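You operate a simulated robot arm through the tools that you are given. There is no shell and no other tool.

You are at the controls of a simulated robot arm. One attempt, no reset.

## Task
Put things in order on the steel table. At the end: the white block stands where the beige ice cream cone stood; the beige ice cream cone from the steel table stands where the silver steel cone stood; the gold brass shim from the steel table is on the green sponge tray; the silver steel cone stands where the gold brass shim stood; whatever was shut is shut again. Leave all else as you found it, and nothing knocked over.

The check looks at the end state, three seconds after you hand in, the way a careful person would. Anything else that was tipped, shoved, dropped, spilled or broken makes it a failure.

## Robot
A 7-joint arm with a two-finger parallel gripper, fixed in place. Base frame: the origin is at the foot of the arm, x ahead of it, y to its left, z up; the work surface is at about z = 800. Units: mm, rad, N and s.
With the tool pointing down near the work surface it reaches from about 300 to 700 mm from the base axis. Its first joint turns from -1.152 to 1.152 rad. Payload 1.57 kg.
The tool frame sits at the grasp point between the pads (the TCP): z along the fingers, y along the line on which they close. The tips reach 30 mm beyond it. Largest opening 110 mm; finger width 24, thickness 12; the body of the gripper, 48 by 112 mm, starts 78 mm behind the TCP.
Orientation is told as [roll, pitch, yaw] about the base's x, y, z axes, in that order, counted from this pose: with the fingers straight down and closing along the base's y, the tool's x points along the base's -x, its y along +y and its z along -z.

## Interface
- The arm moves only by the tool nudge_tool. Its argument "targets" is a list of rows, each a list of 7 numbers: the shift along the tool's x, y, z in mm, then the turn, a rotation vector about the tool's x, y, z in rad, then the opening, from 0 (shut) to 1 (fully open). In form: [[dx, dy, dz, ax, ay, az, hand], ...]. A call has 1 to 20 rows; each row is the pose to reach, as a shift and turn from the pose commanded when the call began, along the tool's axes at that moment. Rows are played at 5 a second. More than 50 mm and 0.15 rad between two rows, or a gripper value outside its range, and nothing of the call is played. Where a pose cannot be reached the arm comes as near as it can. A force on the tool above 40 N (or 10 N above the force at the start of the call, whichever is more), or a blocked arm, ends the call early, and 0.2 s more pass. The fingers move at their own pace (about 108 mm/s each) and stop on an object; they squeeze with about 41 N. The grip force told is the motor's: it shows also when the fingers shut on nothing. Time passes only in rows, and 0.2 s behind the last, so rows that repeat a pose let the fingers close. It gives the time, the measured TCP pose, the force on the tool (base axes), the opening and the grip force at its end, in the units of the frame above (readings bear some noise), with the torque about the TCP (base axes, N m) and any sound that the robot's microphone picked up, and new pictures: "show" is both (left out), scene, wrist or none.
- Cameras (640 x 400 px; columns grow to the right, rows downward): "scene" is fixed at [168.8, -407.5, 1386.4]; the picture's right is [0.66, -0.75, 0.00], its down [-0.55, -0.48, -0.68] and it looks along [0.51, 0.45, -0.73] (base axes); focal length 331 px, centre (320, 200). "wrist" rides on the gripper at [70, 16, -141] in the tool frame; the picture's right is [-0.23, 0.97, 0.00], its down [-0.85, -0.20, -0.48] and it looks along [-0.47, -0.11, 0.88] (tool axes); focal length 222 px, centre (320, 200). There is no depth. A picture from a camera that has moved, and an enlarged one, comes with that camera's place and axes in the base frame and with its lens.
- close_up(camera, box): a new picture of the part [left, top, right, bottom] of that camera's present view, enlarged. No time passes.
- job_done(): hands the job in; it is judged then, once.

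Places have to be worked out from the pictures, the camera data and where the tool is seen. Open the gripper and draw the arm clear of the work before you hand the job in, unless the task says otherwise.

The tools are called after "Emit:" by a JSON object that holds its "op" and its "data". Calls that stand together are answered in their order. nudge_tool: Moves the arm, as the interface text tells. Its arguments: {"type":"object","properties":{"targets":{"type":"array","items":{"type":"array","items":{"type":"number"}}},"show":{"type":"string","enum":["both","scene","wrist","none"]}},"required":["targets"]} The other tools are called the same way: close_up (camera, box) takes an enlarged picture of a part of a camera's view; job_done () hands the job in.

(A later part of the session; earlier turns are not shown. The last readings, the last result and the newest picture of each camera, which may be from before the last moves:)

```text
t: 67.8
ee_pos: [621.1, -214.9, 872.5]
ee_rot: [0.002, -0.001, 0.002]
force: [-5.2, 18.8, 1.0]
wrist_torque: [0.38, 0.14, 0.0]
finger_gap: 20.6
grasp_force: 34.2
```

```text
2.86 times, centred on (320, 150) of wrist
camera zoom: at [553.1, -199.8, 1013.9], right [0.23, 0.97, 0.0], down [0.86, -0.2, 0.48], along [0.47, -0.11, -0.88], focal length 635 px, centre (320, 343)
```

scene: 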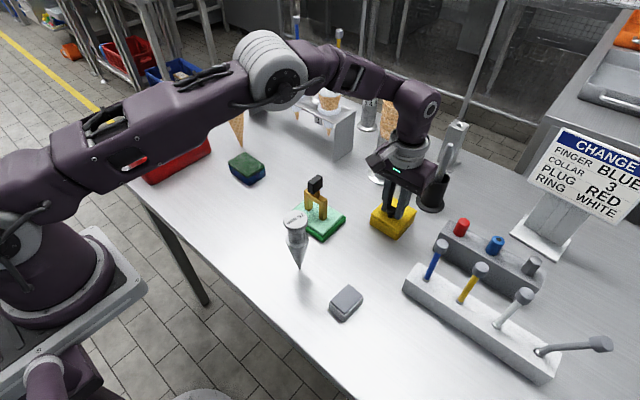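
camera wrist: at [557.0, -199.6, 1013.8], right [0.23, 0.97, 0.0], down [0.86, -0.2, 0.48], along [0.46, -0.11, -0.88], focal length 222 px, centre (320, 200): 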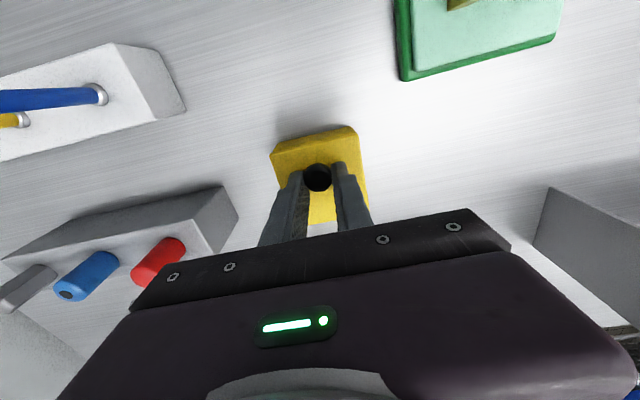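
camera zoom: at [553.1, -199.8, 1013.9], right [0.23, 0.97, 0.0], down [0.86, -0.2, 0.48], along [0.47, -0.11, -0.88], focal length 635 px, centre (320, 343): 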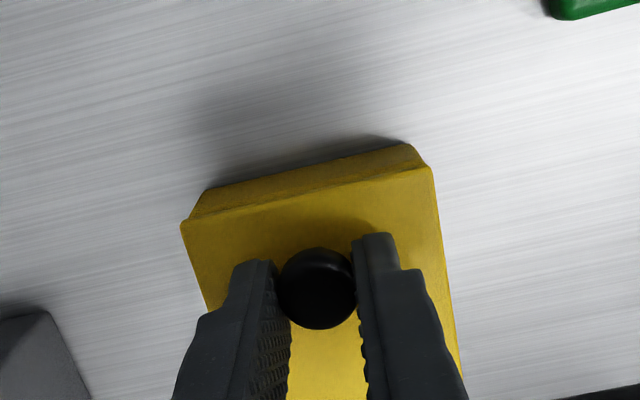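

Held at TCP 872.5, with a side force I relieve by +1.5 mm y. I follow the corrected arc to about 32° without tilting.

Emit:
{"op": "nudge_tool", "data": {"targets": [[0, 1.5, 0, 0, 0, 0, 0], [-1.3, 1.5, -3.8, 0, 0, 0, 0], [-2.9, 1.5, -7.5, 0, 0, 0, 0], [-4.7, 1.5, -11, 0, 0, 0, 0], [-6.7, 1.5, -14.5, 0, 0, 0, 0], [-9, 1.5, -17.8, 0, 0, 0, 0], [-11.5, 1.5, -20.9, 0, 0, 0, 0], [-14.3, 1.5, -23.8, 0, 0, 0, 0], [-17.2, 1.5, -26.6, 0, 0, 0, 0], [-17.2, 1.5, -26.6, 0, 0, 0, 0]], "show": "none"}}

Emit:
{"op": "close_up", "data": {"camera": "scene", "box": [350, 160, 440, 250]}}

Emit:
{"op": "close_up", "data": {"camera": "wrist", "box": [220, 80, 420, 220]}}

```text
t: 70.0
ee_pos: [638.0, -214.7, 899.7]
ee_rot: [0.0, -0.001, -0.001]
force: [-12.7, 21.5, -7.2]
wrist_torque: [0.54, 1.1, -0.15]
finger_gap: 21.3
grasp_force: 33.9
```

```text
4.44 times, centred on (395, 205) of scene
camera zoom: at [168.6, -407.0, 1386.6], right [0.66, -0.75, 0.0], down [-0.55, -0.48, -0.68], along [0.51, 0.45, -0.73], focal length 1471 px, centre (-13, 178)
```

zoom: 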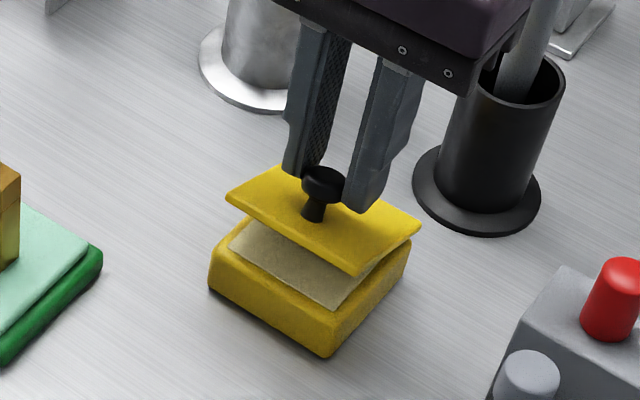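

```text
2.86 times, centred on (320, 150) of wrist
camera zoom: at [570.0, -199.4, 1040.8], right [0.23, 0.97, 0.0], down [0.86, -0.2, 0.48], along [0.47, -0.11, -0.88], focal length 635 px, centre (320, 343)
```

zoom: 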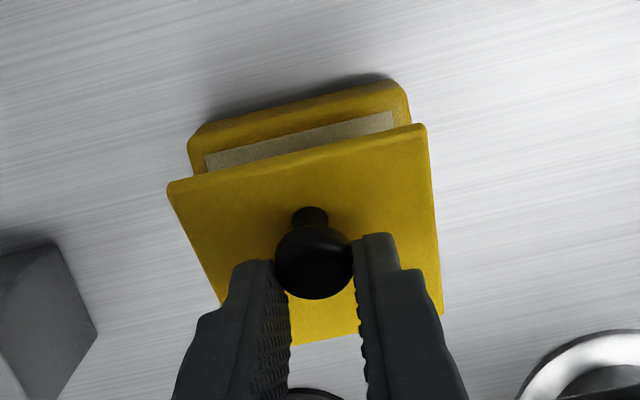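

It follows well at about 30°, but a +y side force of 21 N remains. I shift +2 mm in y to relieve it before continuing.

Emit:
{"op": "nudge_tool", "data": {"targets": [[0, 1, 0, 0, 0, 0, 0], [0, 2, 0, 0, 0, 0, 0], [0, 2, 0, 0, 0, 0, 0]], "show": "none"}}

```text
t: 70.8
ee_pos: [637.1, -215.5, 899.5]
ee_rot: [-0.004, -0.002, -0.001]
force: [-6.8, 6.2, -9.7]
wrist_torque: [0.17, 0.81, -0.06]
finger_gap: 20.9
grasp_force: 34.0
```

The side force is down to 6 N. I continue along the arc to about 48°.

Emit:
{"op": "nudge_tool", "data": {"targets": [[-1.5, 0.7, -1.3, 0, 0, 0, 0], [-3.1, 0.7, -2.5, 0, 0, 0, 0], [-4.7, 0.7, -3.7, 0, 0, 0, 0], [-6.4, 0.7, -4.8, 0, 0, 0, 0], [-8.1, 0.7, -5.9, 0, 0, 0, 0], [-9.8, 0.7, -6.9, 0, 0, 0, 0], [-11.6, 0.7, -7.8, 0, 0, 0, 0], [-13.4, 0.7, -8.7, 0, 0, 0, 0], [-13.4, 0.7, -8.7, 0, 0, 0, 0]], "show": "none"}}

Emit:
{"op": "close_up", "data": {"camera": "scene", "box": [350, 160, 440, 250]}}

Emit:
{"op": "close_up", "data": {"camera": "wrist", "box": [220, 80, 420, 220]}}

```text
t: 72.8
ee_pos: [652.6, -216.2, 910.0]
ee_rot: [-0.005, -0.005, 0.002]
force: [-4.4, -21.8, 1.0]
wrist_torque: [-0.59, 0.27, 0.28]
finger_gap: 20.1
grasp_force: 34.1
```

```text
4.44 times, centred on (395, 205) of scene
camera zoom: at [168.6, -408.0, 1386.2], right [0.66, -0.75, 0.0], down [-0.55, -0.48, -0.68], along [0.51, 0.45, -0.73], focal length 1471 px, centre (-13, 178)
```

zoom: 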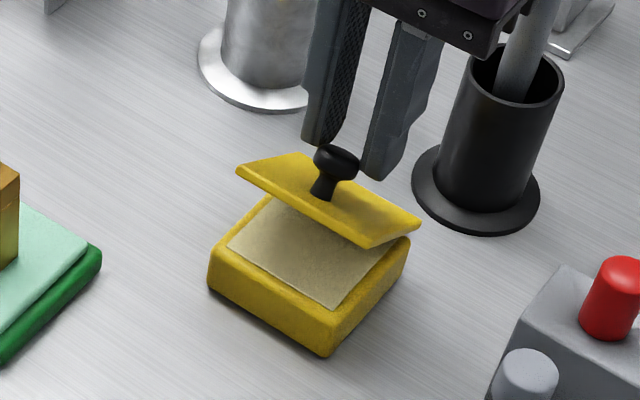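

```text
2.86 times, centred on (320, 150) of wrist
camera zoom: at [583.7, -198.4, 1050.0], right [0.23, 0.97, 0.0], down [0.85, -0.2, 0.48], along [0.47, -0.11, -0.88], focal length 635 px, centre (320, 343)
```

zoom: 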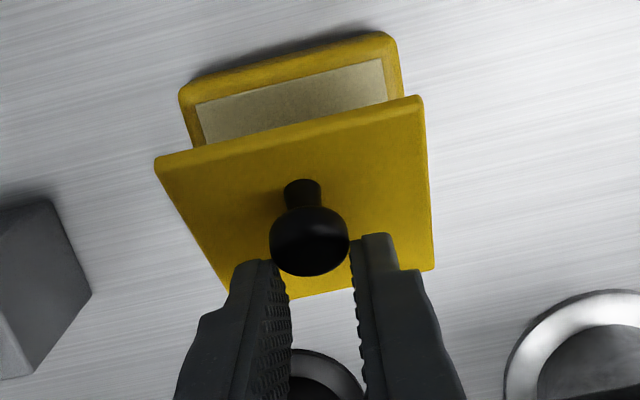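

The knob is working toward the fingertips, lid at about 45°. Before going on I zoom into the box interior.

Emit:
{"op": "close_up", "data": {"camera": "wrist", "box": [260, 85, 360, 150]}}

Emit:
{"op": "close_up", "data": {"camera": "scene", "box": [365, 185, 425, 245]}}

```text
6.15 times, centred on (310, 118) of wrist
camera zoom: at [583.7, -198.4, 1050.0], right [0.23, 0.97, 0.0], down [0.85, -0.2, 0.48], along [0.47, -0.11, -0.88], focal length 1367 px, centre (382, 708)
```

zoom: 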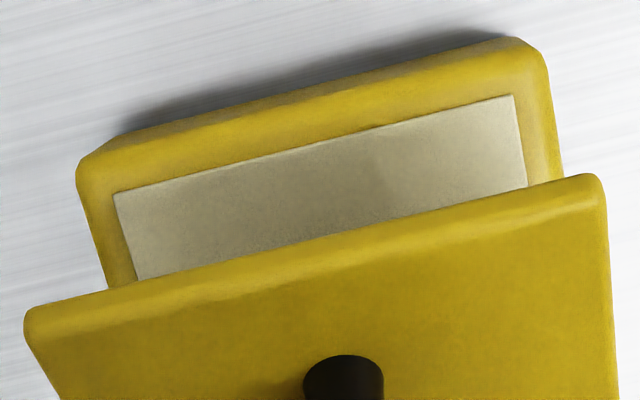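

```text
6.67 times, centred on (395, 215) of scene
camera zoom: at [168.6, -408.0, 1386.2], right [0.66, -0.75, 0.0], down [-0.55, -0.48, -0.68], along [0.51, 0.45, -0.73], focal length 2207 px, centre (-180, 100)
```

zoom: 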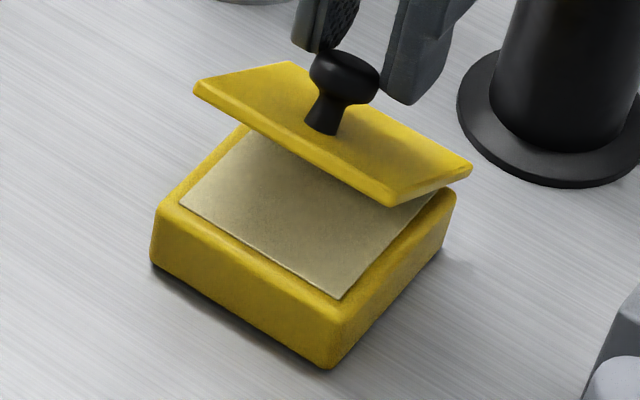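

Inside there is a flat light surface about 58 mm square, flush with the rim – it could be a pad or a block. I need the lid further open to tell, so I release the knob and see whether the lid stays up by hinge friction.

Emit:
{"op": "nudge_tool", "data": {"targets": [[0, 0, 0, 0, 0, 0, 0.3], [0, 0, 0, 0, 0, 0, 0.4], [0, 0, -10, 0, 0, 0, 0.4], [0, 0, -30, 0, 0, 0, 0.4], [0, 0, -30, 0, 0, 0, 0.4]]}}

Emit:
{"op": "close_up", "data": {"camera": "scene", "box": [350, 160, 440, 250]}}

Emit:
{"op": "close_up", "data": {"camera": "wrist", "box": [220, 80, 420, 220]}}

```text
t: 74.0
ee_pos: [651.9, -214.1, 938.7]
ee_rot: [-0.001, -0.002, 0.0]
force: [-0.4, 0.1, 0.3]
wrist_torque: [0.01, -0.03, 0.01]
finger_gap: 43.7
grasp_force: 0.1
camera wrist: at [583.2, -197.6, 1079.3], right [0.23, 0.97, 0.0], down [0.85, -0.2, 0.48], along [0.47, -0.11, -0.88], focal length 222 px, centre (320, 200)
```

scene: 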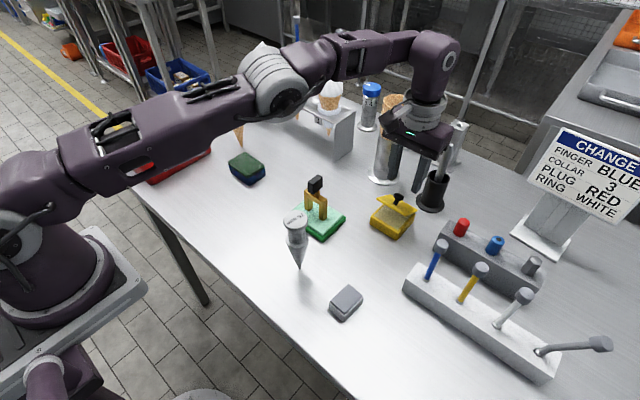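
wrist: 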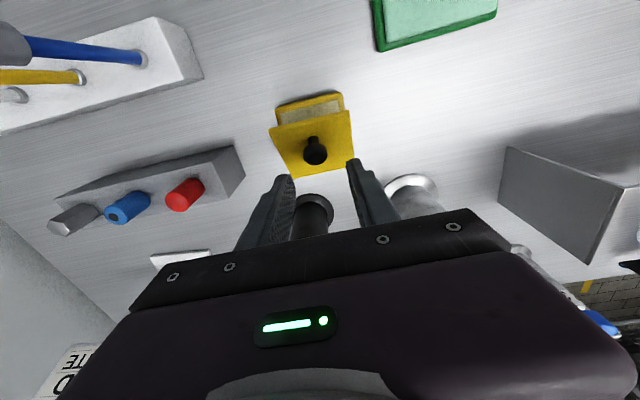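

```text
4.44 times, centred on (395, 205) of scene
camera zoom: at [168.8, -407.5, 1386.4], right [0.66, -0.75, 0.0], down [-0.55, -0.48, -0.68], along [0.51, 0.45, -0.73], focal length 1471 px, centre (-13, 178)
```

zoom: 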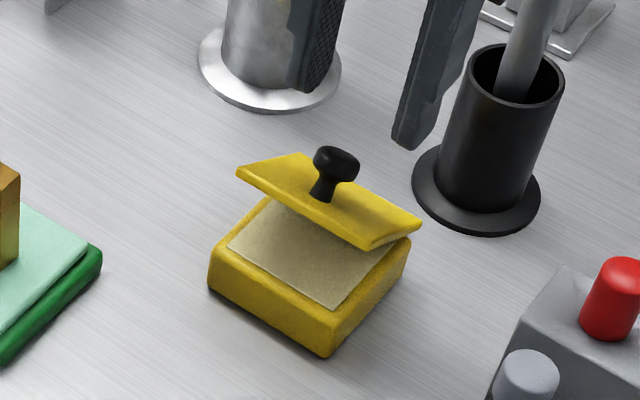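

```text
2.86 times, centred on (320, 150) of wrist
camera zoom: at [583.2, -197.6, 1079.3], right [0.23, 0.97, 0.0], down [0.85, -0.2, 0.48], along [0.47, -0.11, -0.88], focal length 635 px, centre (320, 343)
```

zoom: 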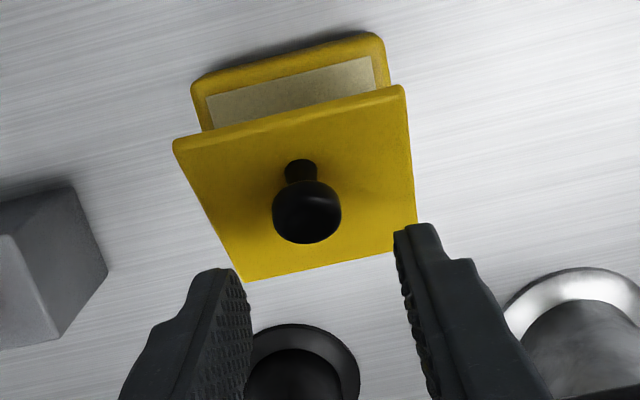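

The lid stays at about 43° by friction. I raise, close the fingers, and go down in front of the lid's free edge to push it further open from the inside.

Emit:
{"op": "nudge_tool", "data": {"targets": [[0, -1, -25, 0, 0, 0, 0.3], [0, -1, -45, 0, 0, 0, 0], [35, -1, -45, 0, 0, 0, 0], [66, -1, -45, 0, 0, 0, 0], [66, -1, -10, 0, 0, 0, 0], [66, -1, 25, 0, 0, 0, 0], [66, -1, 40, 0, 0, 0, 0], [66, -1, 40, 0, 0, 0, 0]]}}

Emit:
{"op": "close_up", "data": {"camera": "scene", "box": [350, 160, 440, 250]}}

Emit:
{"op": "close_up", "data": {"camera": "wrist", "box": [220, 80, 420, 220]}}

```text
t: 75.8
ee_pos: [584.6, -214.9, 899.7]
ee_rot: [-0.001, -0.002, -0.002]
force: [0.0, 0.9, 0.5]
wrist_torque: [-0.05, 0.0, -0.06]
finger_gap: 0.2
grasp_force: 21.3
out of reach, approached as far as the arm can: row 3, 4, 5, 6
camera wrist: at [515.5, -198.5, 1040.6], right [0.23, 0.97, 0.0], down [0.85, -0.2, 0.48], along [0.47, -0.11, -0.88], focal length 222 px, centre (320, 200)
```

scene: 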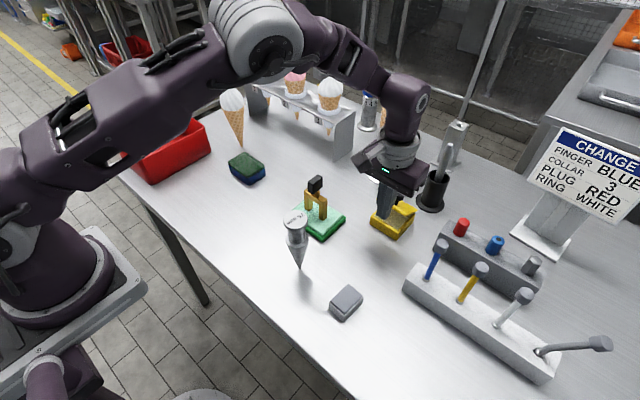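
wrist: 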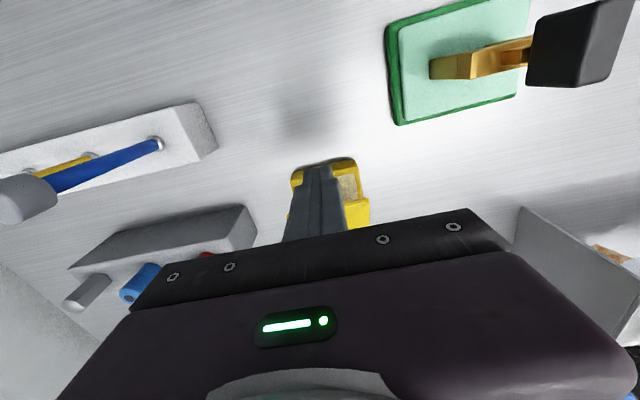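

```text
4.44 times, centred on (395, 205) of scene
camera zoom: at [168.6, -407.6, 1386.4], right [0.66, -0.75, 0.0], down [-0.55, -0.48, -0.68], along [0.51, 0.45, -0.73], focal length 1471 px, centre (-13, 178)
```

zoom: 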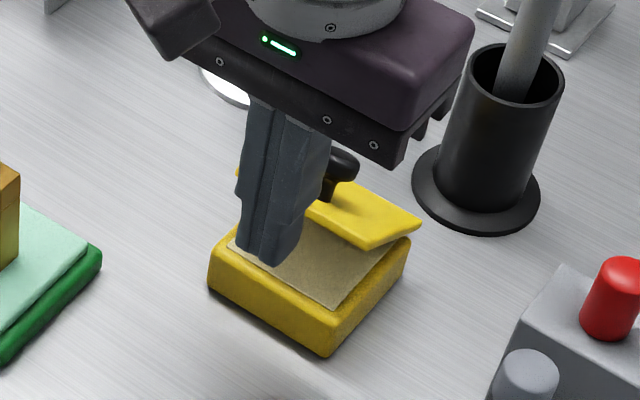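

```text
2.86 times, centred on (320, 150) of wrist
camera zoom: at [515.5, -198.5, 1040.6], right [0.23, 0.97, 0.0], down [0.85, -0.2, 0.48], along [0.47, -0.11, -0.88], focal length 635 px, centre (320, 343)
```

zoom: 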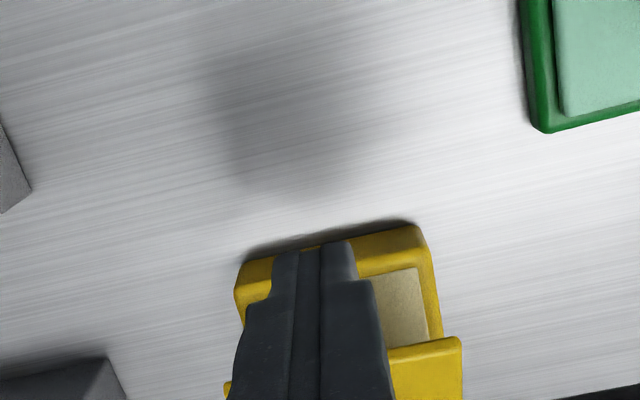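

The closed fingertips are in front of the lid's free edge. I push slowly in +x to swing the lid further up.

Emit:
{"op": "nudge_tool", "data": {"targets": [[-10, 0, 0, 0, 0, 0, 0], [-18, 0, 0, 0, 0, 0, 0], [-25, 0, 0, 0, 0, 0, 0], [-32, 0, 0, 0, 0, 0, 0], [-38, 0, 0, 0, 0, 0, 0], [-44, 0, 0, 0, 0, 0, 0], [-50, 0, 0, 0, 0, 0, 0], [-50, 0, 0, 0, 0, 0, 0]]}}

Emit:
{"op": "close_up", "data": {"camera": "scene", "box": [350, 160, 440, 250]}}

```text
t: 77.6
ee_pos: [636.1, -214.5, 899.4]
ee_rot: [-0.003, -0.004, 0.001]
force: [-11.1, 5.7, 30.0]
wrist_torque: [-0.02, -0.49, 0.09]
finger_gap: 0.0
grasp_force: 20.7
camera wrist: at [566.9, -198.1, 1040.8], right [0.23, 0.97, 0.0], down [0.85, -0.2, 0.48], along [0.47, -0.11, -0.88], focal length 222 px, centre (320, 200)
```

scene: 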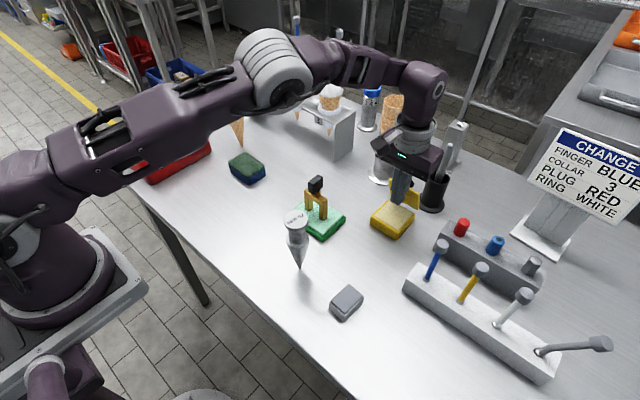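
wrist: 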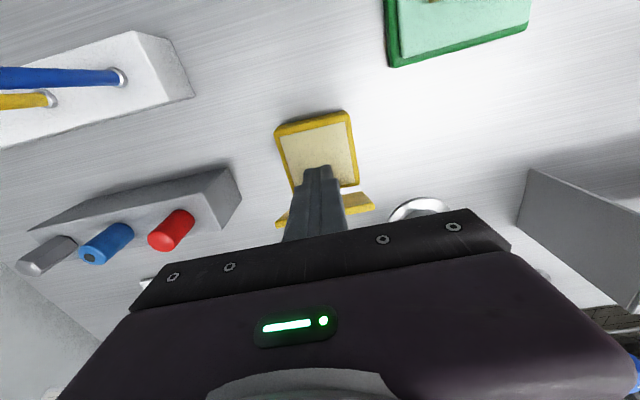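

```text
4.44 times, centred on (395, 205) of scene
camera zoom: at [167.9, -407.2, 1386.6], right [0.66, -0.75, 0.0], down [-0.55, -0.48, -0.68], along [0.51, 0.45, -0.73], focal length 1471 px, centre (-13, 178)
```

zoom: 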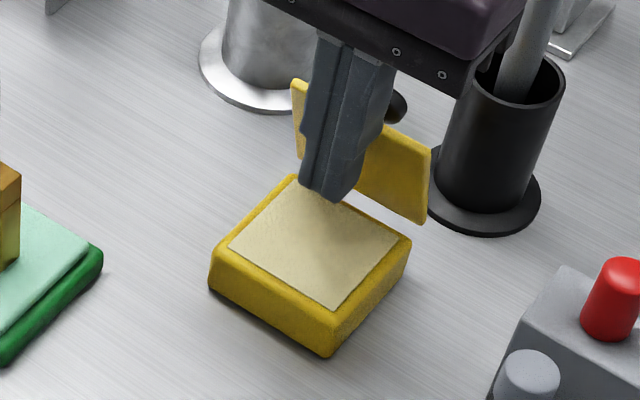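

The lid is nearly upright now. I zoom into the open box to tell whether the light surface is a loose block or a fixed pad.

Emit:
{"op": "close_up", "data": {"camera": "scene", "box": [365, 190, 425, 240]}}

Emit:
{"op": "close_up", "data": {"camera": "wrist", "box": [265, 100, 365, 200]}}

Emit:
{"op": "close_up", "data": {"camera": "scene", "box": [320, 275, 370, 330]}}

```text
8.00 times, centred on (395, 215) of scene
camera zoom: at [167.9, -407.2, 1386.6], right [0.66, -0.75, 0.0], down [-0.55, -0.48, -0.68], along [0.51, 0.45, -0.73], focal length 2648 px, centre (-280, 80)
```

zoom: 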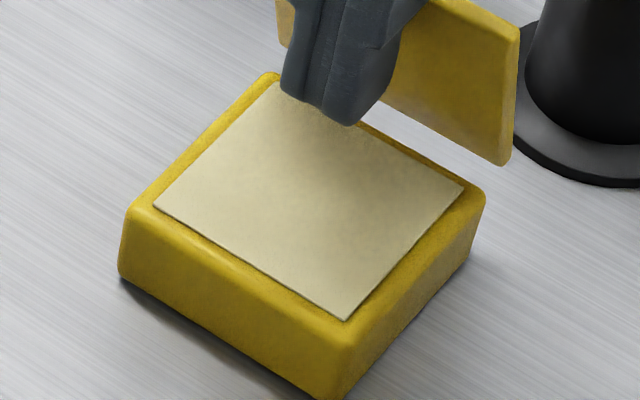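

```text
4.00 times, centred on (315, 150) of wrist
camera zoom: at [566.9, -198.1, 1040.8], right [0.23, 0.97, 0.0], down [0.85, -0.2, 0.48], along [0.47, -0.11, -0.88], focal length 888 px, centre (340, 400)
```

zoom: 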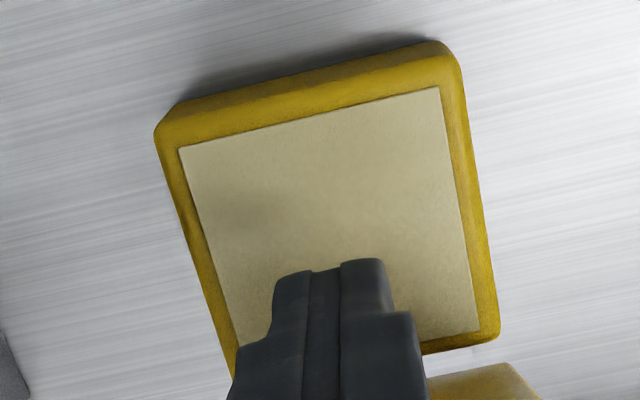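

```text
7.27 times, centred on (345, 302) of scene
camera zoom: at [167.9, -407.2, 1386.6], right [0.66, -0.75, 0.0], down [-0.55, -0.48, -0.68], along [0.51, 0.45, -0.73], focal length 2407 px, centre (138, -546)
```

zoom: 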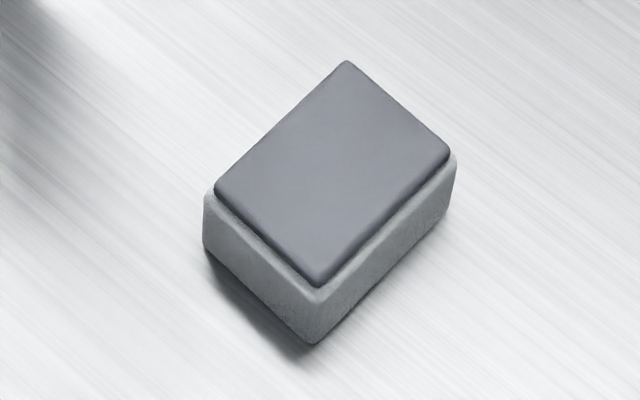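

The surface in the yellow case is a flush cream pad, nothing removable – so the case is just a lidded pad and the white block must be elsewhere. I compare the small block with the white lever base, and scan other spots.

Emit:
{"op": "close_up", "data": {"camera": "scene", "box": [310, 230, 470, 340]}}

Emit:
{"op": "close_up", "data": {"camera": "scene", "box": [100, 90, 260, 200]}}

Emit:
{"op": "close_up", "data": {"camera": "scene", "box": [240, 50, 480, 200]}}

Emit:
{"op": "close_up", "data": {"camera": "scene", "box": [420, 120, 640, 280]}}

Emit:
{"op": "close_up", "data": {"camera": "wrist", "box": [0, 20, 260, 300]}}

```text
3.64 times, centred on (390, 285) of scene
camera zoom: at [167.9, -407.2, 1386.6], right [0.66, -0.75, 0.0], down [-0.55, -0.48, -0.68], along [0.51, 0.45, -0.73], focal length 1204 px, centre (66, -109)
```

zoom: 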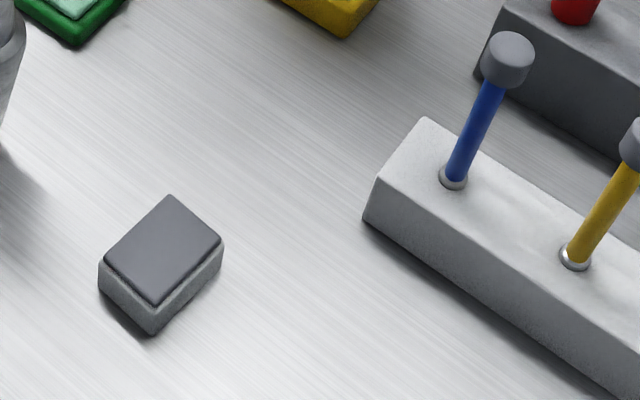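

```text
3.64 times, centred on (180, 145) of scene
camera zoom: at [167.9, -407.2, 1386.6], right [0.66, -0.75, 0.0], down [-0.55, -0.48, -0.68], along [0.51, 0.45, -0.73], focal length 1204 px, centre (829, 400)
```

zoom: 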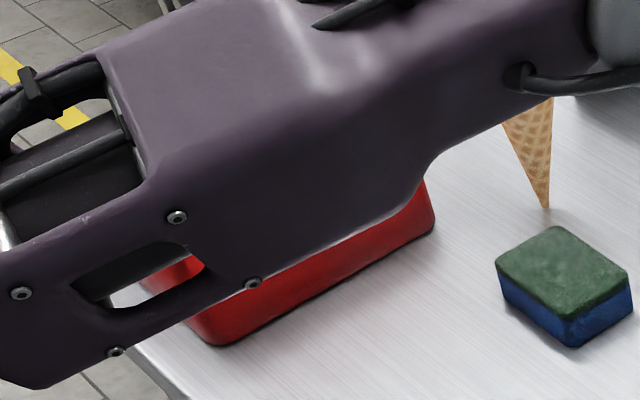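

```text
2.67 times, centred on (360, 125) of scene
camera zoom: at [167.9, -407.2, 1386.6], right [0.66, -0.75, 0.0], down [-0.55, -0.48, -0.68], along [0.51, 0.45, -0.73], focal length 883 px, centre (213, 400)
```

zoom: 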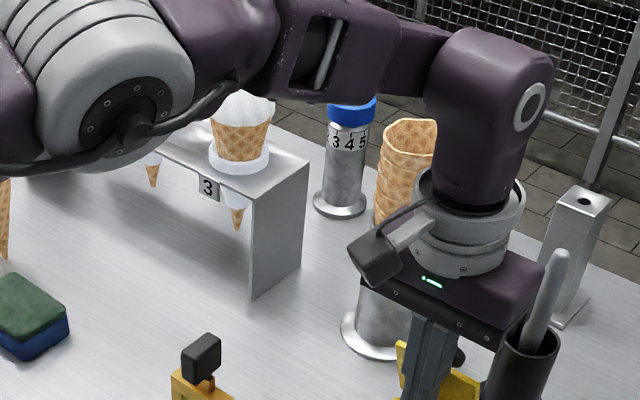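

```text
2.50 times, centred on (530, 200) of scene
camera zoom: at [167.9, -407.2, 1386.6], right [0.66, -0.75, 0.0], down [-0.55, -0.48, -0.68], along [0.51, 0.45, -0.73], focal length 828 px, centre (-205, 200)
```

zoom: 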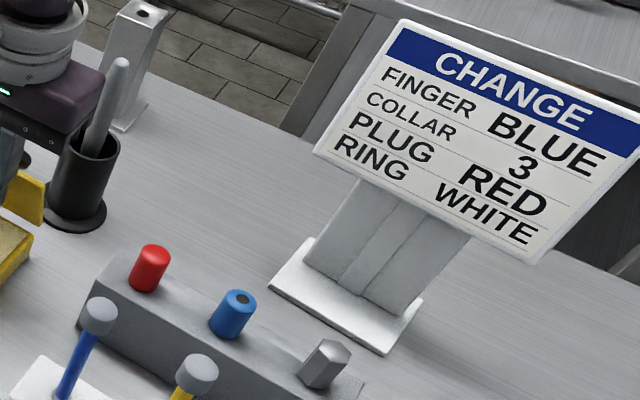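

```text
1.43 times, centred on (130, 160) of wrist
camera zoom: at [566.9, -198.1, 1040.8], right [0.23, 0.97, 0.0], down [0.85, -0.2, 0.48], along [0.47, -0.11, -0.88], focal length 317 px, centre (591, 257)
```

zoom: 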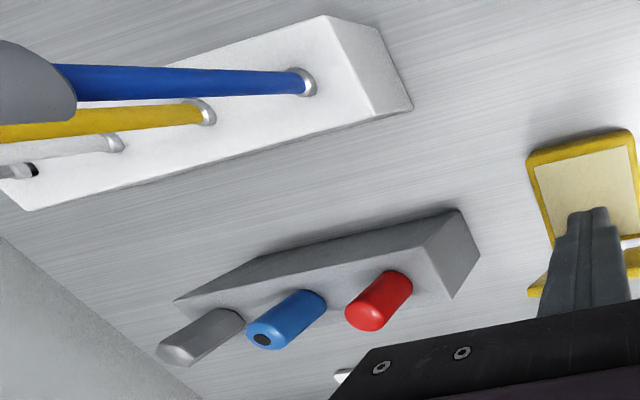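

The small grey block aside, one unseen place remains: the floor of the red bin near its near wall. First I shut the yellow case again: I back off, rise and turn the tool 90° so the fingers can straddle the lid's top edge.

Emit:
{"op": "nudge_tool", "data": {"targets": [[15, 0, 0, 0, 0, 0, 0], [36, 0, -20, 0, 0, 0, 0], [36, 0, -50, 0, 0, 0, 0], [36, 0, -50, 0, 0, 0.143, 0.2], [36, 0, -50, 0, 0, 0.286, 0.4], [36, 0, -50, 0, 0, 0.429, 0.45], [36, 0, -50, 0, 0, 0.571, 0.45], [36, 0, -50, 0, 0, 0.714, 0.45], [36, 0, -50, 0, 0, 0.857, 0.45], [36, 0, -50, 0, 0, 1.0, 0.45], [36, 0, -50, 0, 0, 1.142, 0.45], [36, 0, -50, 0, 0, 1.285, 0.45], [36, 0, -50, 0, 0, 1.428, 0.45], [36, 0, -50, 0, 0, 1.571, 0.45], [36, 0, -50, 0, 0, 1.571, 0.45]]}}

Emit:
{"op": "close_up", "data": {"camera": "scene", "box": [350, 130, 460, 250]}}

```text
t: 80.8
ee_pos: [598.6, -213.6, 948.0]
ee_rot: [0.003, -0.002, -1.573]
force: [-0.2, -0.6, -0.9]
wrist_torque: [0.02, 0.01, 0.0]
finger_gap: 49.5
grasp_force: 0.1
camera wrist: at [617.9, -144.6, 1089.1], right [0.97, -0.23, 0.0], down [-0.2, -0.85, 0.48], along [-0.11, -0.47, -0.88], focal length 222 px, centre (320, 200)
```

scene: 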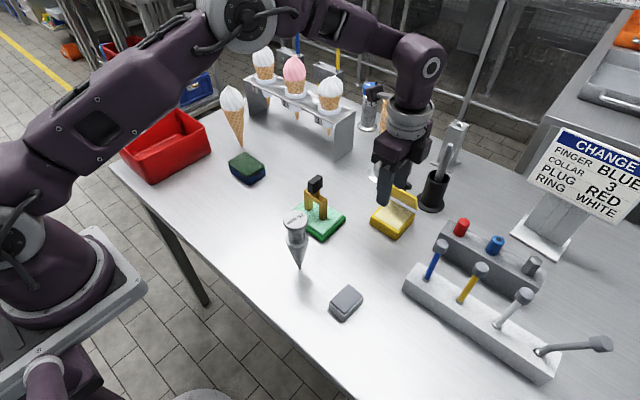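
wrist: 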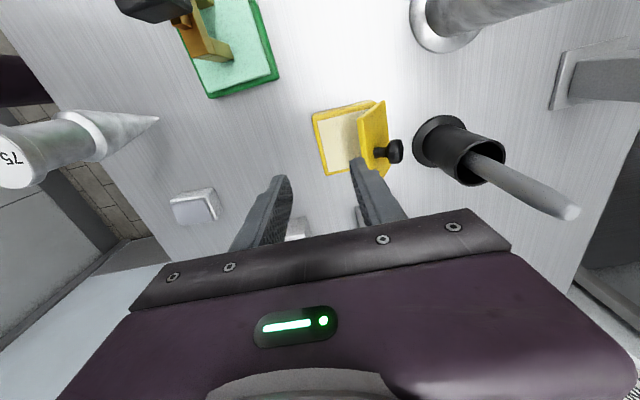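

```text
3.33 times, centred on (405, 190) of scene
camera zoom: at [168.8, -407.5, 1386.4], right [0.66, -0.75, 0.0], down [-0.55, -0.48, -0.68], along [0.51, 0.45, -0.73], focal length 1103 px, centre (37, 233)
```

zoom: 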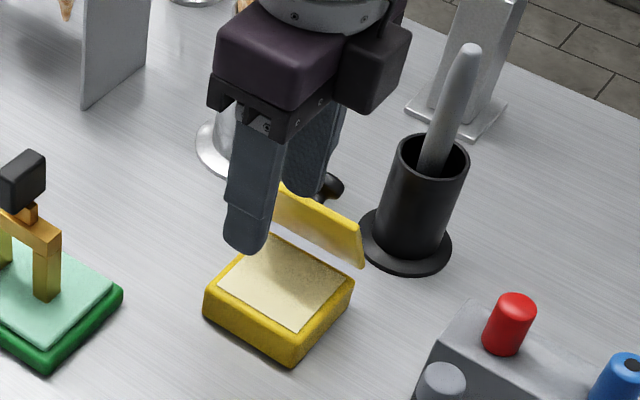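

Good view of the open case from above. I zoom in on it before closing.

Emit:
{"op": "close_up", "data": {"camera": "wrist", "box": [290, 80, 420, 200]}}

Emit:
{"op": "close_up", "data": {"camera": "wrist", "box": [150, 170, 250, 240]}}

```text
3.33 times, centred on (355, 140) of wrist
camera zoom: at [617.9, -144.6, 1089.1], right [0.97, -0.23, 0.0], down [-0.2, -0.85, 0.48], along [-0.11, -0.47, -0.88], focal length 740 px, centre (203, 400)
```

zoom: 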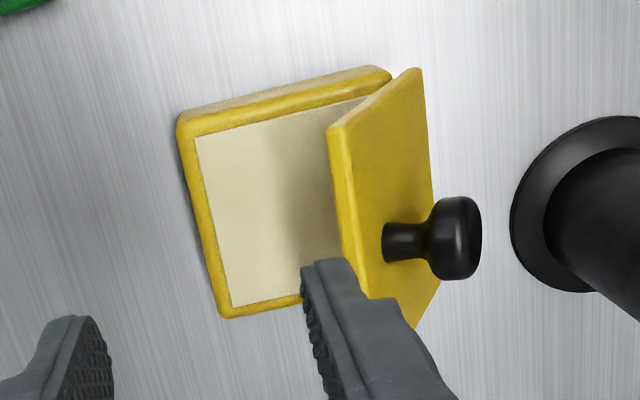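

```text
5.71 times, centred on (200, 205) of wrist
camera zoom: at [617.9, -144.6, 1089.1], right [0.97, -0.23, 0.0], down [-0.2, -0.85, 0.48], along [-0.11, -0.47, -0.88], focal length 1269 px, centre (1006, 171)
```

zoom: 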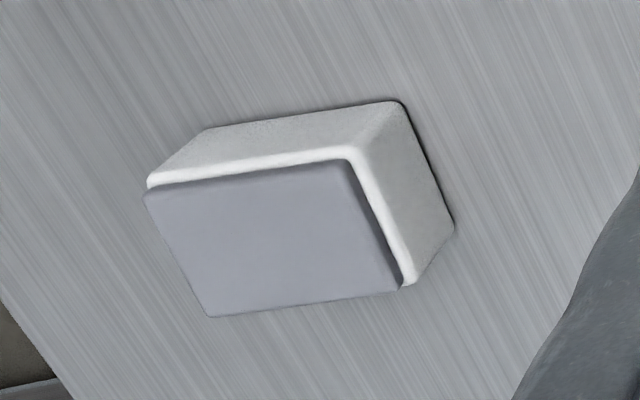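

In this light the small block clearly has a white body with a grey pad on top – that must be the white block. Now I straddle the lid's edge beside the knob (y≈−188).

Emit:
{"op": "nudge_tool", "data": {"targets": [[13, 17, 0, 0, 0, 0, 0.45], [25.6, 34, 0, 0, 0, 0, 0.45], [25.6, 51.4, 0, 0, 0, 0, 0.45], [25.6, 51.4, 20, 0, 0, 0, 0.45], [25.6, 51.4, 38, 0, 0, 0, 0.45], [25.6, 51.4, 38, 0, 0, 0, 0.45]]}}

Emit:
{"op": "close_up", "data": {"camera": "wrist", "box": [220, 80, 420, 220]}}

Emit:
{"op": "close_up", "data": {"camera": "scene", "box": [350, 130, 460, 250]}}

```text
t: 82.2
ee_pos: [651.9, -189.4, 910.7]
ee_rot: [0.001, -0.002, -1.571]
force: [1.0, 0.0, 0.3]
wrist_torque: [0.02, -0.05, 0.02]
finger_gap: 49.5
grasp_force: 0.1
camera wrist: at [669.0, -119.1, 1051.0], right [0.97, -0.23, 0.0], down [-0.2, -0.85, 0.48], along [-0.11, -0.47, -0.88], focal length 222 px, centre (320, 200)
```

scene: 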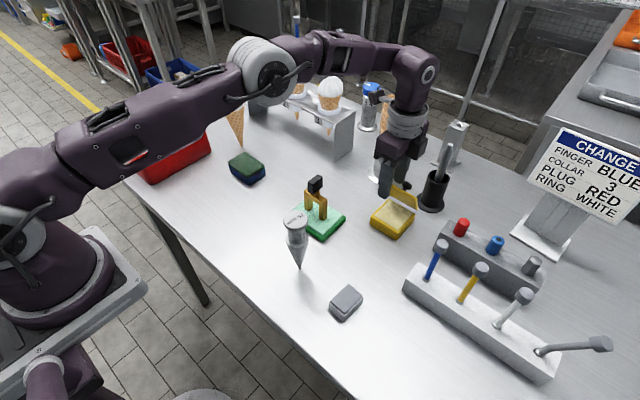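
wrist: 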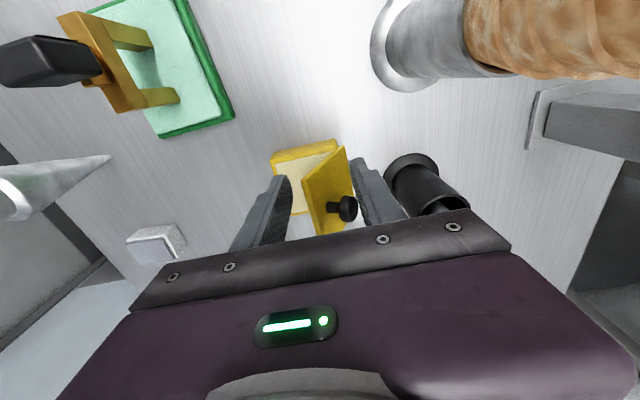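

```text
2.86 times, centred on (320, 150) of wrist
camera zoom: at [669.0, -119.1, 1051.0], right [0.97, -0.23, 0.0], down [-0.2, -0.85, 0.48], along [-0.11, -0.47, -0.88], focal length 635 px, centre (320, 343)
```

zoom: 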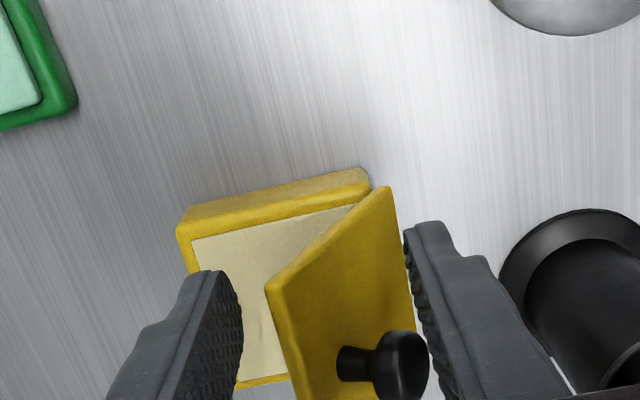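

```text
3.33 times, centred on (405, 190) of scene
camera zoom: at [168.8, -407.5, 1386.4], right [0.66, -0.75, 0.0], down [-0.55, -0.48, -0.68], along [0.51, 0.45, -0.73], focal length 1103 px, centre (37, 233)
```

zoom: 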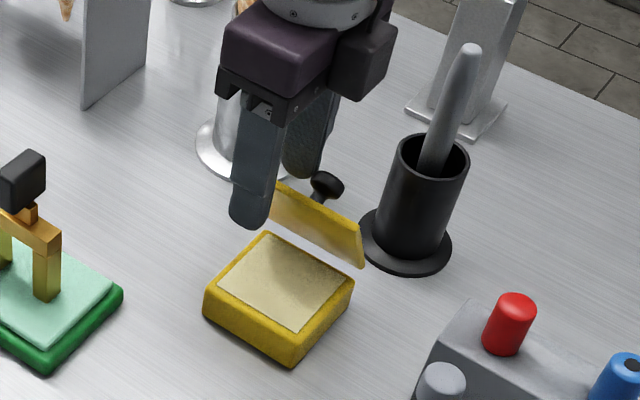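

The lid's edge is between the fingers, clear of the knob. I pull toward −x so the rear finger swings the lid forward, then lower to press it shut.

Emit:
{"op": "nudge_tool", "data": {"targets": [[0, -10, 0, 0, 0, 0, 0.45], [0, -18, 0, 0, 0, 0, 0.45], [0, -26, 0, 0, 0, 0, 0.45], [0, -34, 2, 0, 0, 0, 0.45], [0, -42, 4, 0, 0, 0, 0.45], [0, -50, 8, 0, 0, 0, 0.45], [0, -50, 8, 0, 0, 0, 0.45]]}}

Emit:
{"op": "close_up", "data": {"camera": "wrist", "box": [220, 80, 420, 220]}}

Emit:
{"op": "close_up", "data": {"camera": "scene", "box": [350, 130, 460, 250]}}

```text
t: 83.8
ee_pos: [602.2, -188.3, 901.7]
ee_rot: [0.004, -0.002, -1.57]
force: [-0.4, -0.4, 0.2]
wrist_torque: [-0.04, 0.02, -0.03]
finger_gap: 49.6
grasp_force: 0.1
camera wrist: at [619.1, -118.9, 1043.1], right [0.97, -0.23, 0.0], down [-0.2, -0.85, 0.48], along [-0.11, -0.47, -0.88], focal length 222 px, centre (320, 200)
```

scene: 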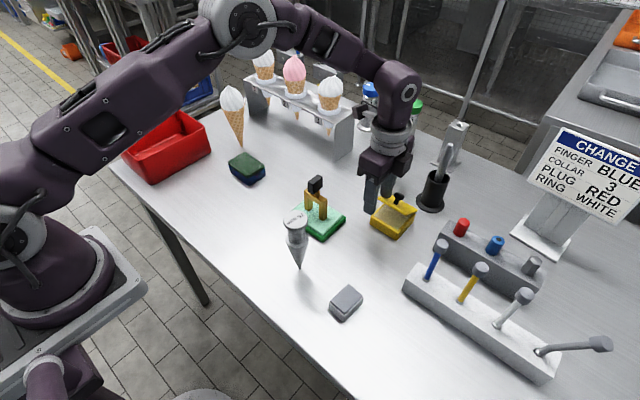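
wrist: 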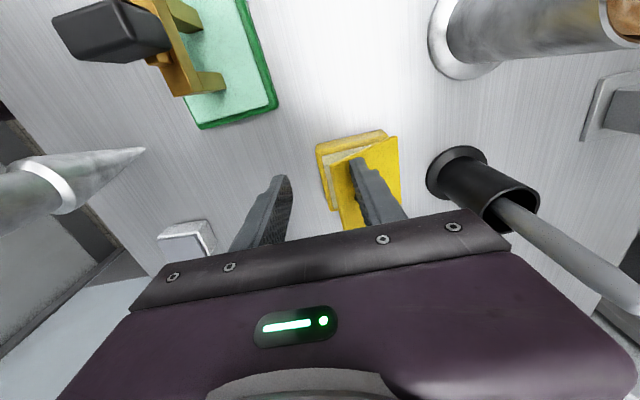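

```text
2.86 times, centred on (320, 150) of wrist
camera zoom: at [619.1, -118.9, 1043.1], right [0.97, -0.23, 0.0], down [-0.2, -0.85, 0.48], along [-0.11, -0.47, -0.88], focal length 635 px, centre (320, 343)
```

zoom: 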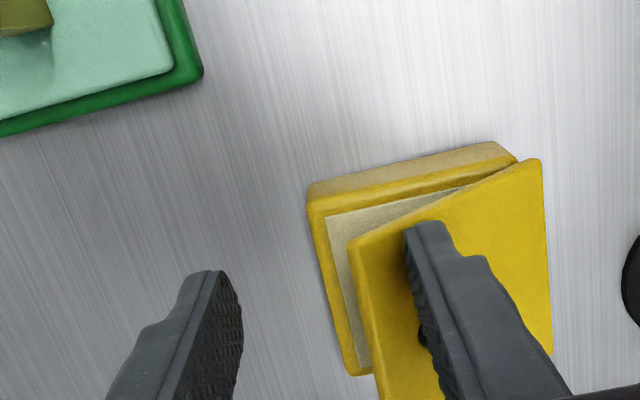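

```text
3.33 times, centred on (405, 190) of scene
camera zoom: at [168.8, -407.5, 1386.4], right [0.66, -0.75, 0.0], down [-0.55, -0.48, -0.68], along [0.51, 0.45, -0.73], focal length 1103 px, centre (37, 233)
```

zoom: 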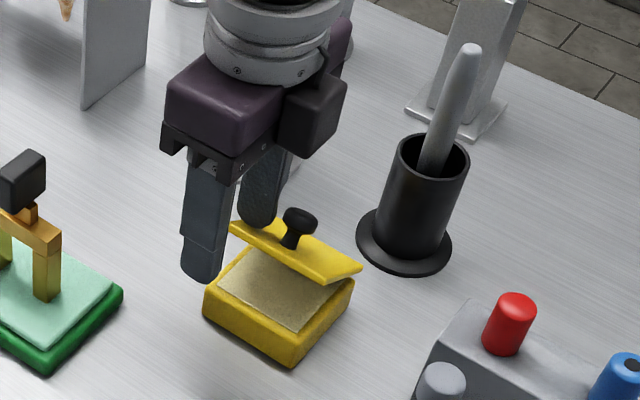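

The lid is down to roughly 35°. I lower straight down so the rear finger presses it shut.

Emit:
{"op": "nudge_tool", "data": {"targets": [[0, 0, 8, 0, 0, 0, 0.45], [0, 0, 16, 0, 0, 0, 0.45], [0, 0, 24, 0, 0, 0, 0.45], [0, 0, 30, 0, 0, 0, 0.45], [0, 0, 33, 0, 0, 0, 0.45], [0, 0, 33, 0, 0, 0, 0.45]]}}

Emit:
{"op": "close_up", "data": {"camera": "scene", "box": [350, 160, 440, 250]}}

```text
t: 85.2
ee_pos: [601.1, -189.8, 869.7]
ee_rot: [0.002, -0.001, -1.571]
force: [-0.2, 0.2, -0.7]
wrist_torque: [0.0, -0.01, -0.02]
finger_gap: 49.3
grasp_force: 0.0
camera wrist: at [618.9, -119.3, 1009.9], right [0.97, -0.23, 0.0], down [-0.2, -0.85, 0.48], along [-0.11, -0.47, -0.88], focal length 222 px, centre (320, 200)
```

scene: 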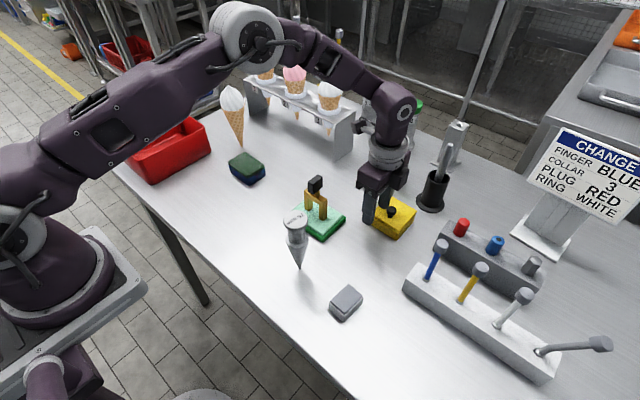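
wrist: 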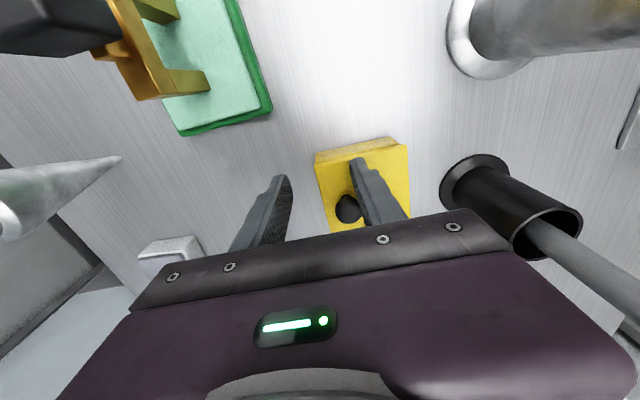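

```text
4.44 times, centred on (395, 205) of scene
camera zoom: at [168.8, -407.5, 1386.4], right [0.66, -0.75, 0.0], down [-0.55, -0.48, -0.68], along [0.51, 0.45, -0.73], focal length 1471 px, centre (-13, 178)
```

zoom: 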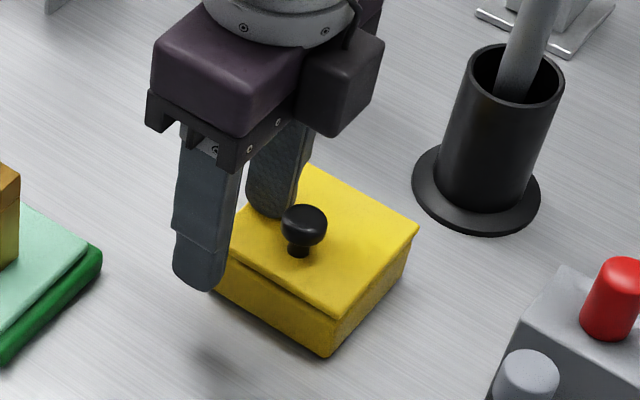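

The lid looks shut. I press a touch further until there's a light contact force, to be sure.

Emit:
{"op": "nudge_tool", "data": {"targets": [[0, 0, 1.5, 0, 0, 0, 0.45], [0, 0, 3, 0, 0, 0, 0.45], [0, 0, 3, 0, 0, 0, 0.45]], "show": "none"}}

```text
t: 86.0
ee_pos: [602.6, -187.5, 868.5]
ee_rot: [0.004, -0.005, -1.57]
force: [-1.8, 3.7, 26.9]
wrist_torque: [0.18, -0.71, -0.07]
finger_gap: 48.1
grasp_force: 0.1
```

It pressed with 27 N against the shut lid. I lift off and verify the lid's state against the initial picture.

Emit:
{"op": "nudge_tool", "data": {"targets": [[0, 0, -20, 0, 0, 0, 0.45], [0, 0, -55, 0, 0, 0, 0.45], [20, -30, -80, 0, 0, 0, 0.45], [20, -60, -80, 0, 0, 0, 0.45], [20, -60, -80, 0, 0, 0, 0.45]]}}

Emit:
{"op": "close_up", "data": {"camera": "scene", "box": [280, 180, 440, 290]}}

Emit:
{"op": "close_up", "data": {"camera": "wrist", "box": [300, 80, 440, 220]}}

```text
t: 87.2
ee_pos: [540.6, -168.7, 946.4]
ee_rot: [0.003, -0.002, -1.57]
force: [0.1, 0.1, 0.2]
wrist_torque: [-0.01, -0.02, 0.01]
finger_gap: 49.4
grasp_force: 0.0
camera wrist: at [558.6, -99.5, 1087.0], right [0.97, -0.23, 0.0], down [-0.2, -0.85, 0.48], along [-0.11, -0.47, -0.88], focal length 222 px, centre (320, 200)
```

scene: 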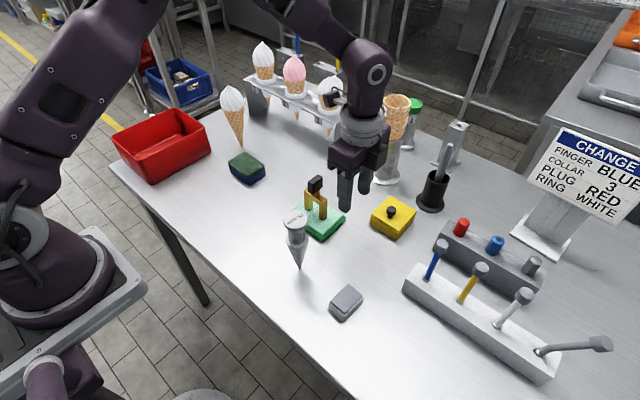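
wrist: 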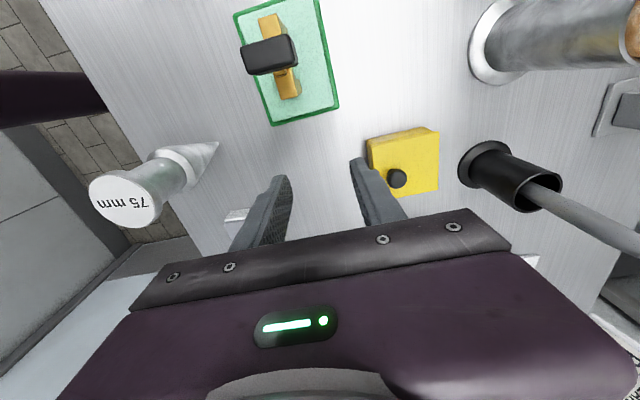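

```text
3.64 times, centred on (360, 235) of scene
camera zoom: at [168.7, -407.5, 1386.4], right [0.66, -0.75, 0.0], down [-0.55, -0.48, -0.68], along [0.51, 0.45, -0.73], focal length 1204 px, centre (174, 73)
```

zoom: 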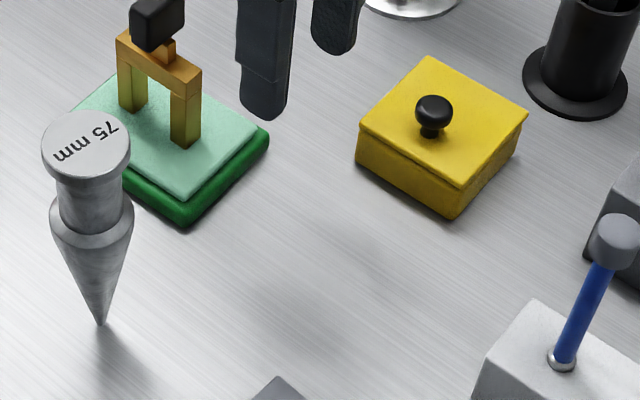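

```text
2.86 times, centred on (370, 150) of wrist
camera zoom: at [558.6, -99.5, 1087.0], right [0.97, -0.23, 0.0], down [-0.2, -0.85, 0.48], along [-0.11, -0.47, -0.88], focal length 635 px, centre (177, 343)
```

zoom: 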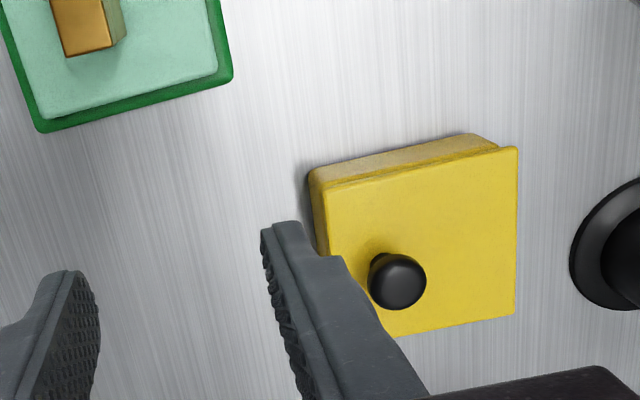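

The yellow case is exactly as it was at the start, lid shut. Next, turning the tool back, I go look into the red bin to rule out a block hidden there.

Emit:
{"op": "nudge_tool", "data": {"targets": [[0, 0, -41, 0, 0, -0.143, 0.45], [0, 0, -82, 0, 0, -0.286, 0.45], [0, 0, -124, 0, 0, -0.429, 0.45], [44, -13, -124, 0, 0, -0.571, 0.45], [88, -26, -124, 0, 0, -0.714, 0.45], [132, -38, -124, 0, 0, -0.857, 0.45], [176, -51, -124, 0, 0, -1.0, 0.45], [220, -64, -124, 0, 0, -1.142, 0.45], [264, -76, -124, 0, 0, -1.285, 0.45], [308, -89, -124, 0, 0, -1.428, 0.45], [352, -102, -124, 0, 0, -1.571, 0.45], [396, -115, -124, 0, 0, -1.571, 0.45], [440, -127, -124, 0, 0, -1.571, 0.45], [483, -140, -124, 0, 0, -1.571, 0.45], [483, -140, -124, 0, 0, -1.571, 0.45]]}}

Emit:
{"op": "close_up", "data": {"camera": "wrist", "box": [220, 0, 500, 220]}}

```text
t: 90.4
ee_pos: [400.4, 315.9, 1068.7]
ee_rot: [-0.001, -0.001, -0.001]
force: [-0.9, 0.2, 1.1]
wrist_torque: [0.03, 0.04, -0.01]
finger_gap: 49.5
grasp_force: 0.0
camera wrist: at [332.4, 331.7, 1209.2], right [0.23, 0.97, 0.0], down [0.85, -0.2, 0.48], along [0.47, -0.11, -0.88], focal length 222 px, centre (320, 200)
```

scene: 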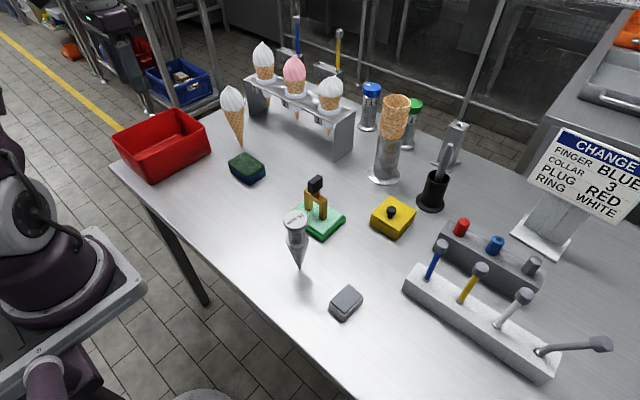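
wrist: 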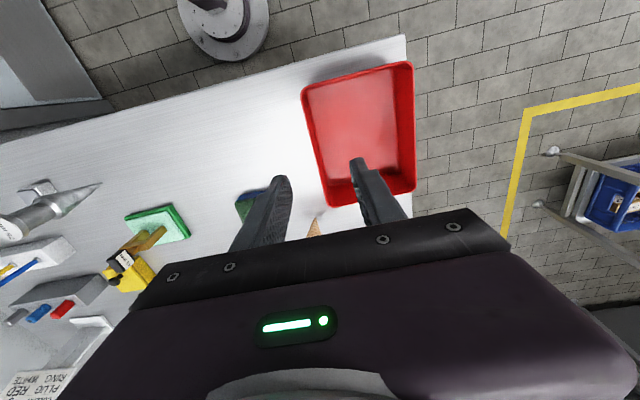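

```text
1.82 times, centred on (360, 110) of wrist
camera zoom: at [332.4, 331.7, 1209.2], right [0.23, 0.97, 0.0], down [0.85, -0.2, 0.48], along [0.47, -0.11, -0.88], focal length 404 px, centre (247, 364)
```

zoom: 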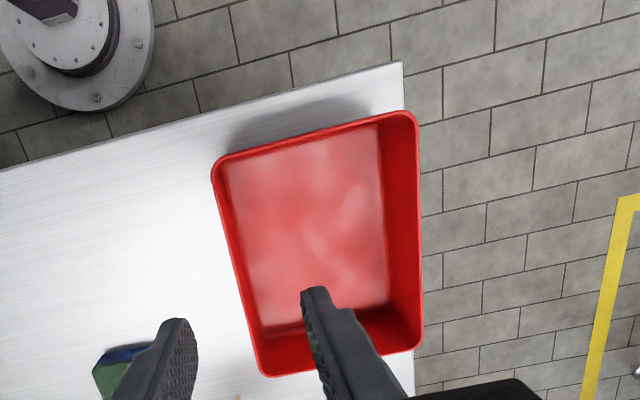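

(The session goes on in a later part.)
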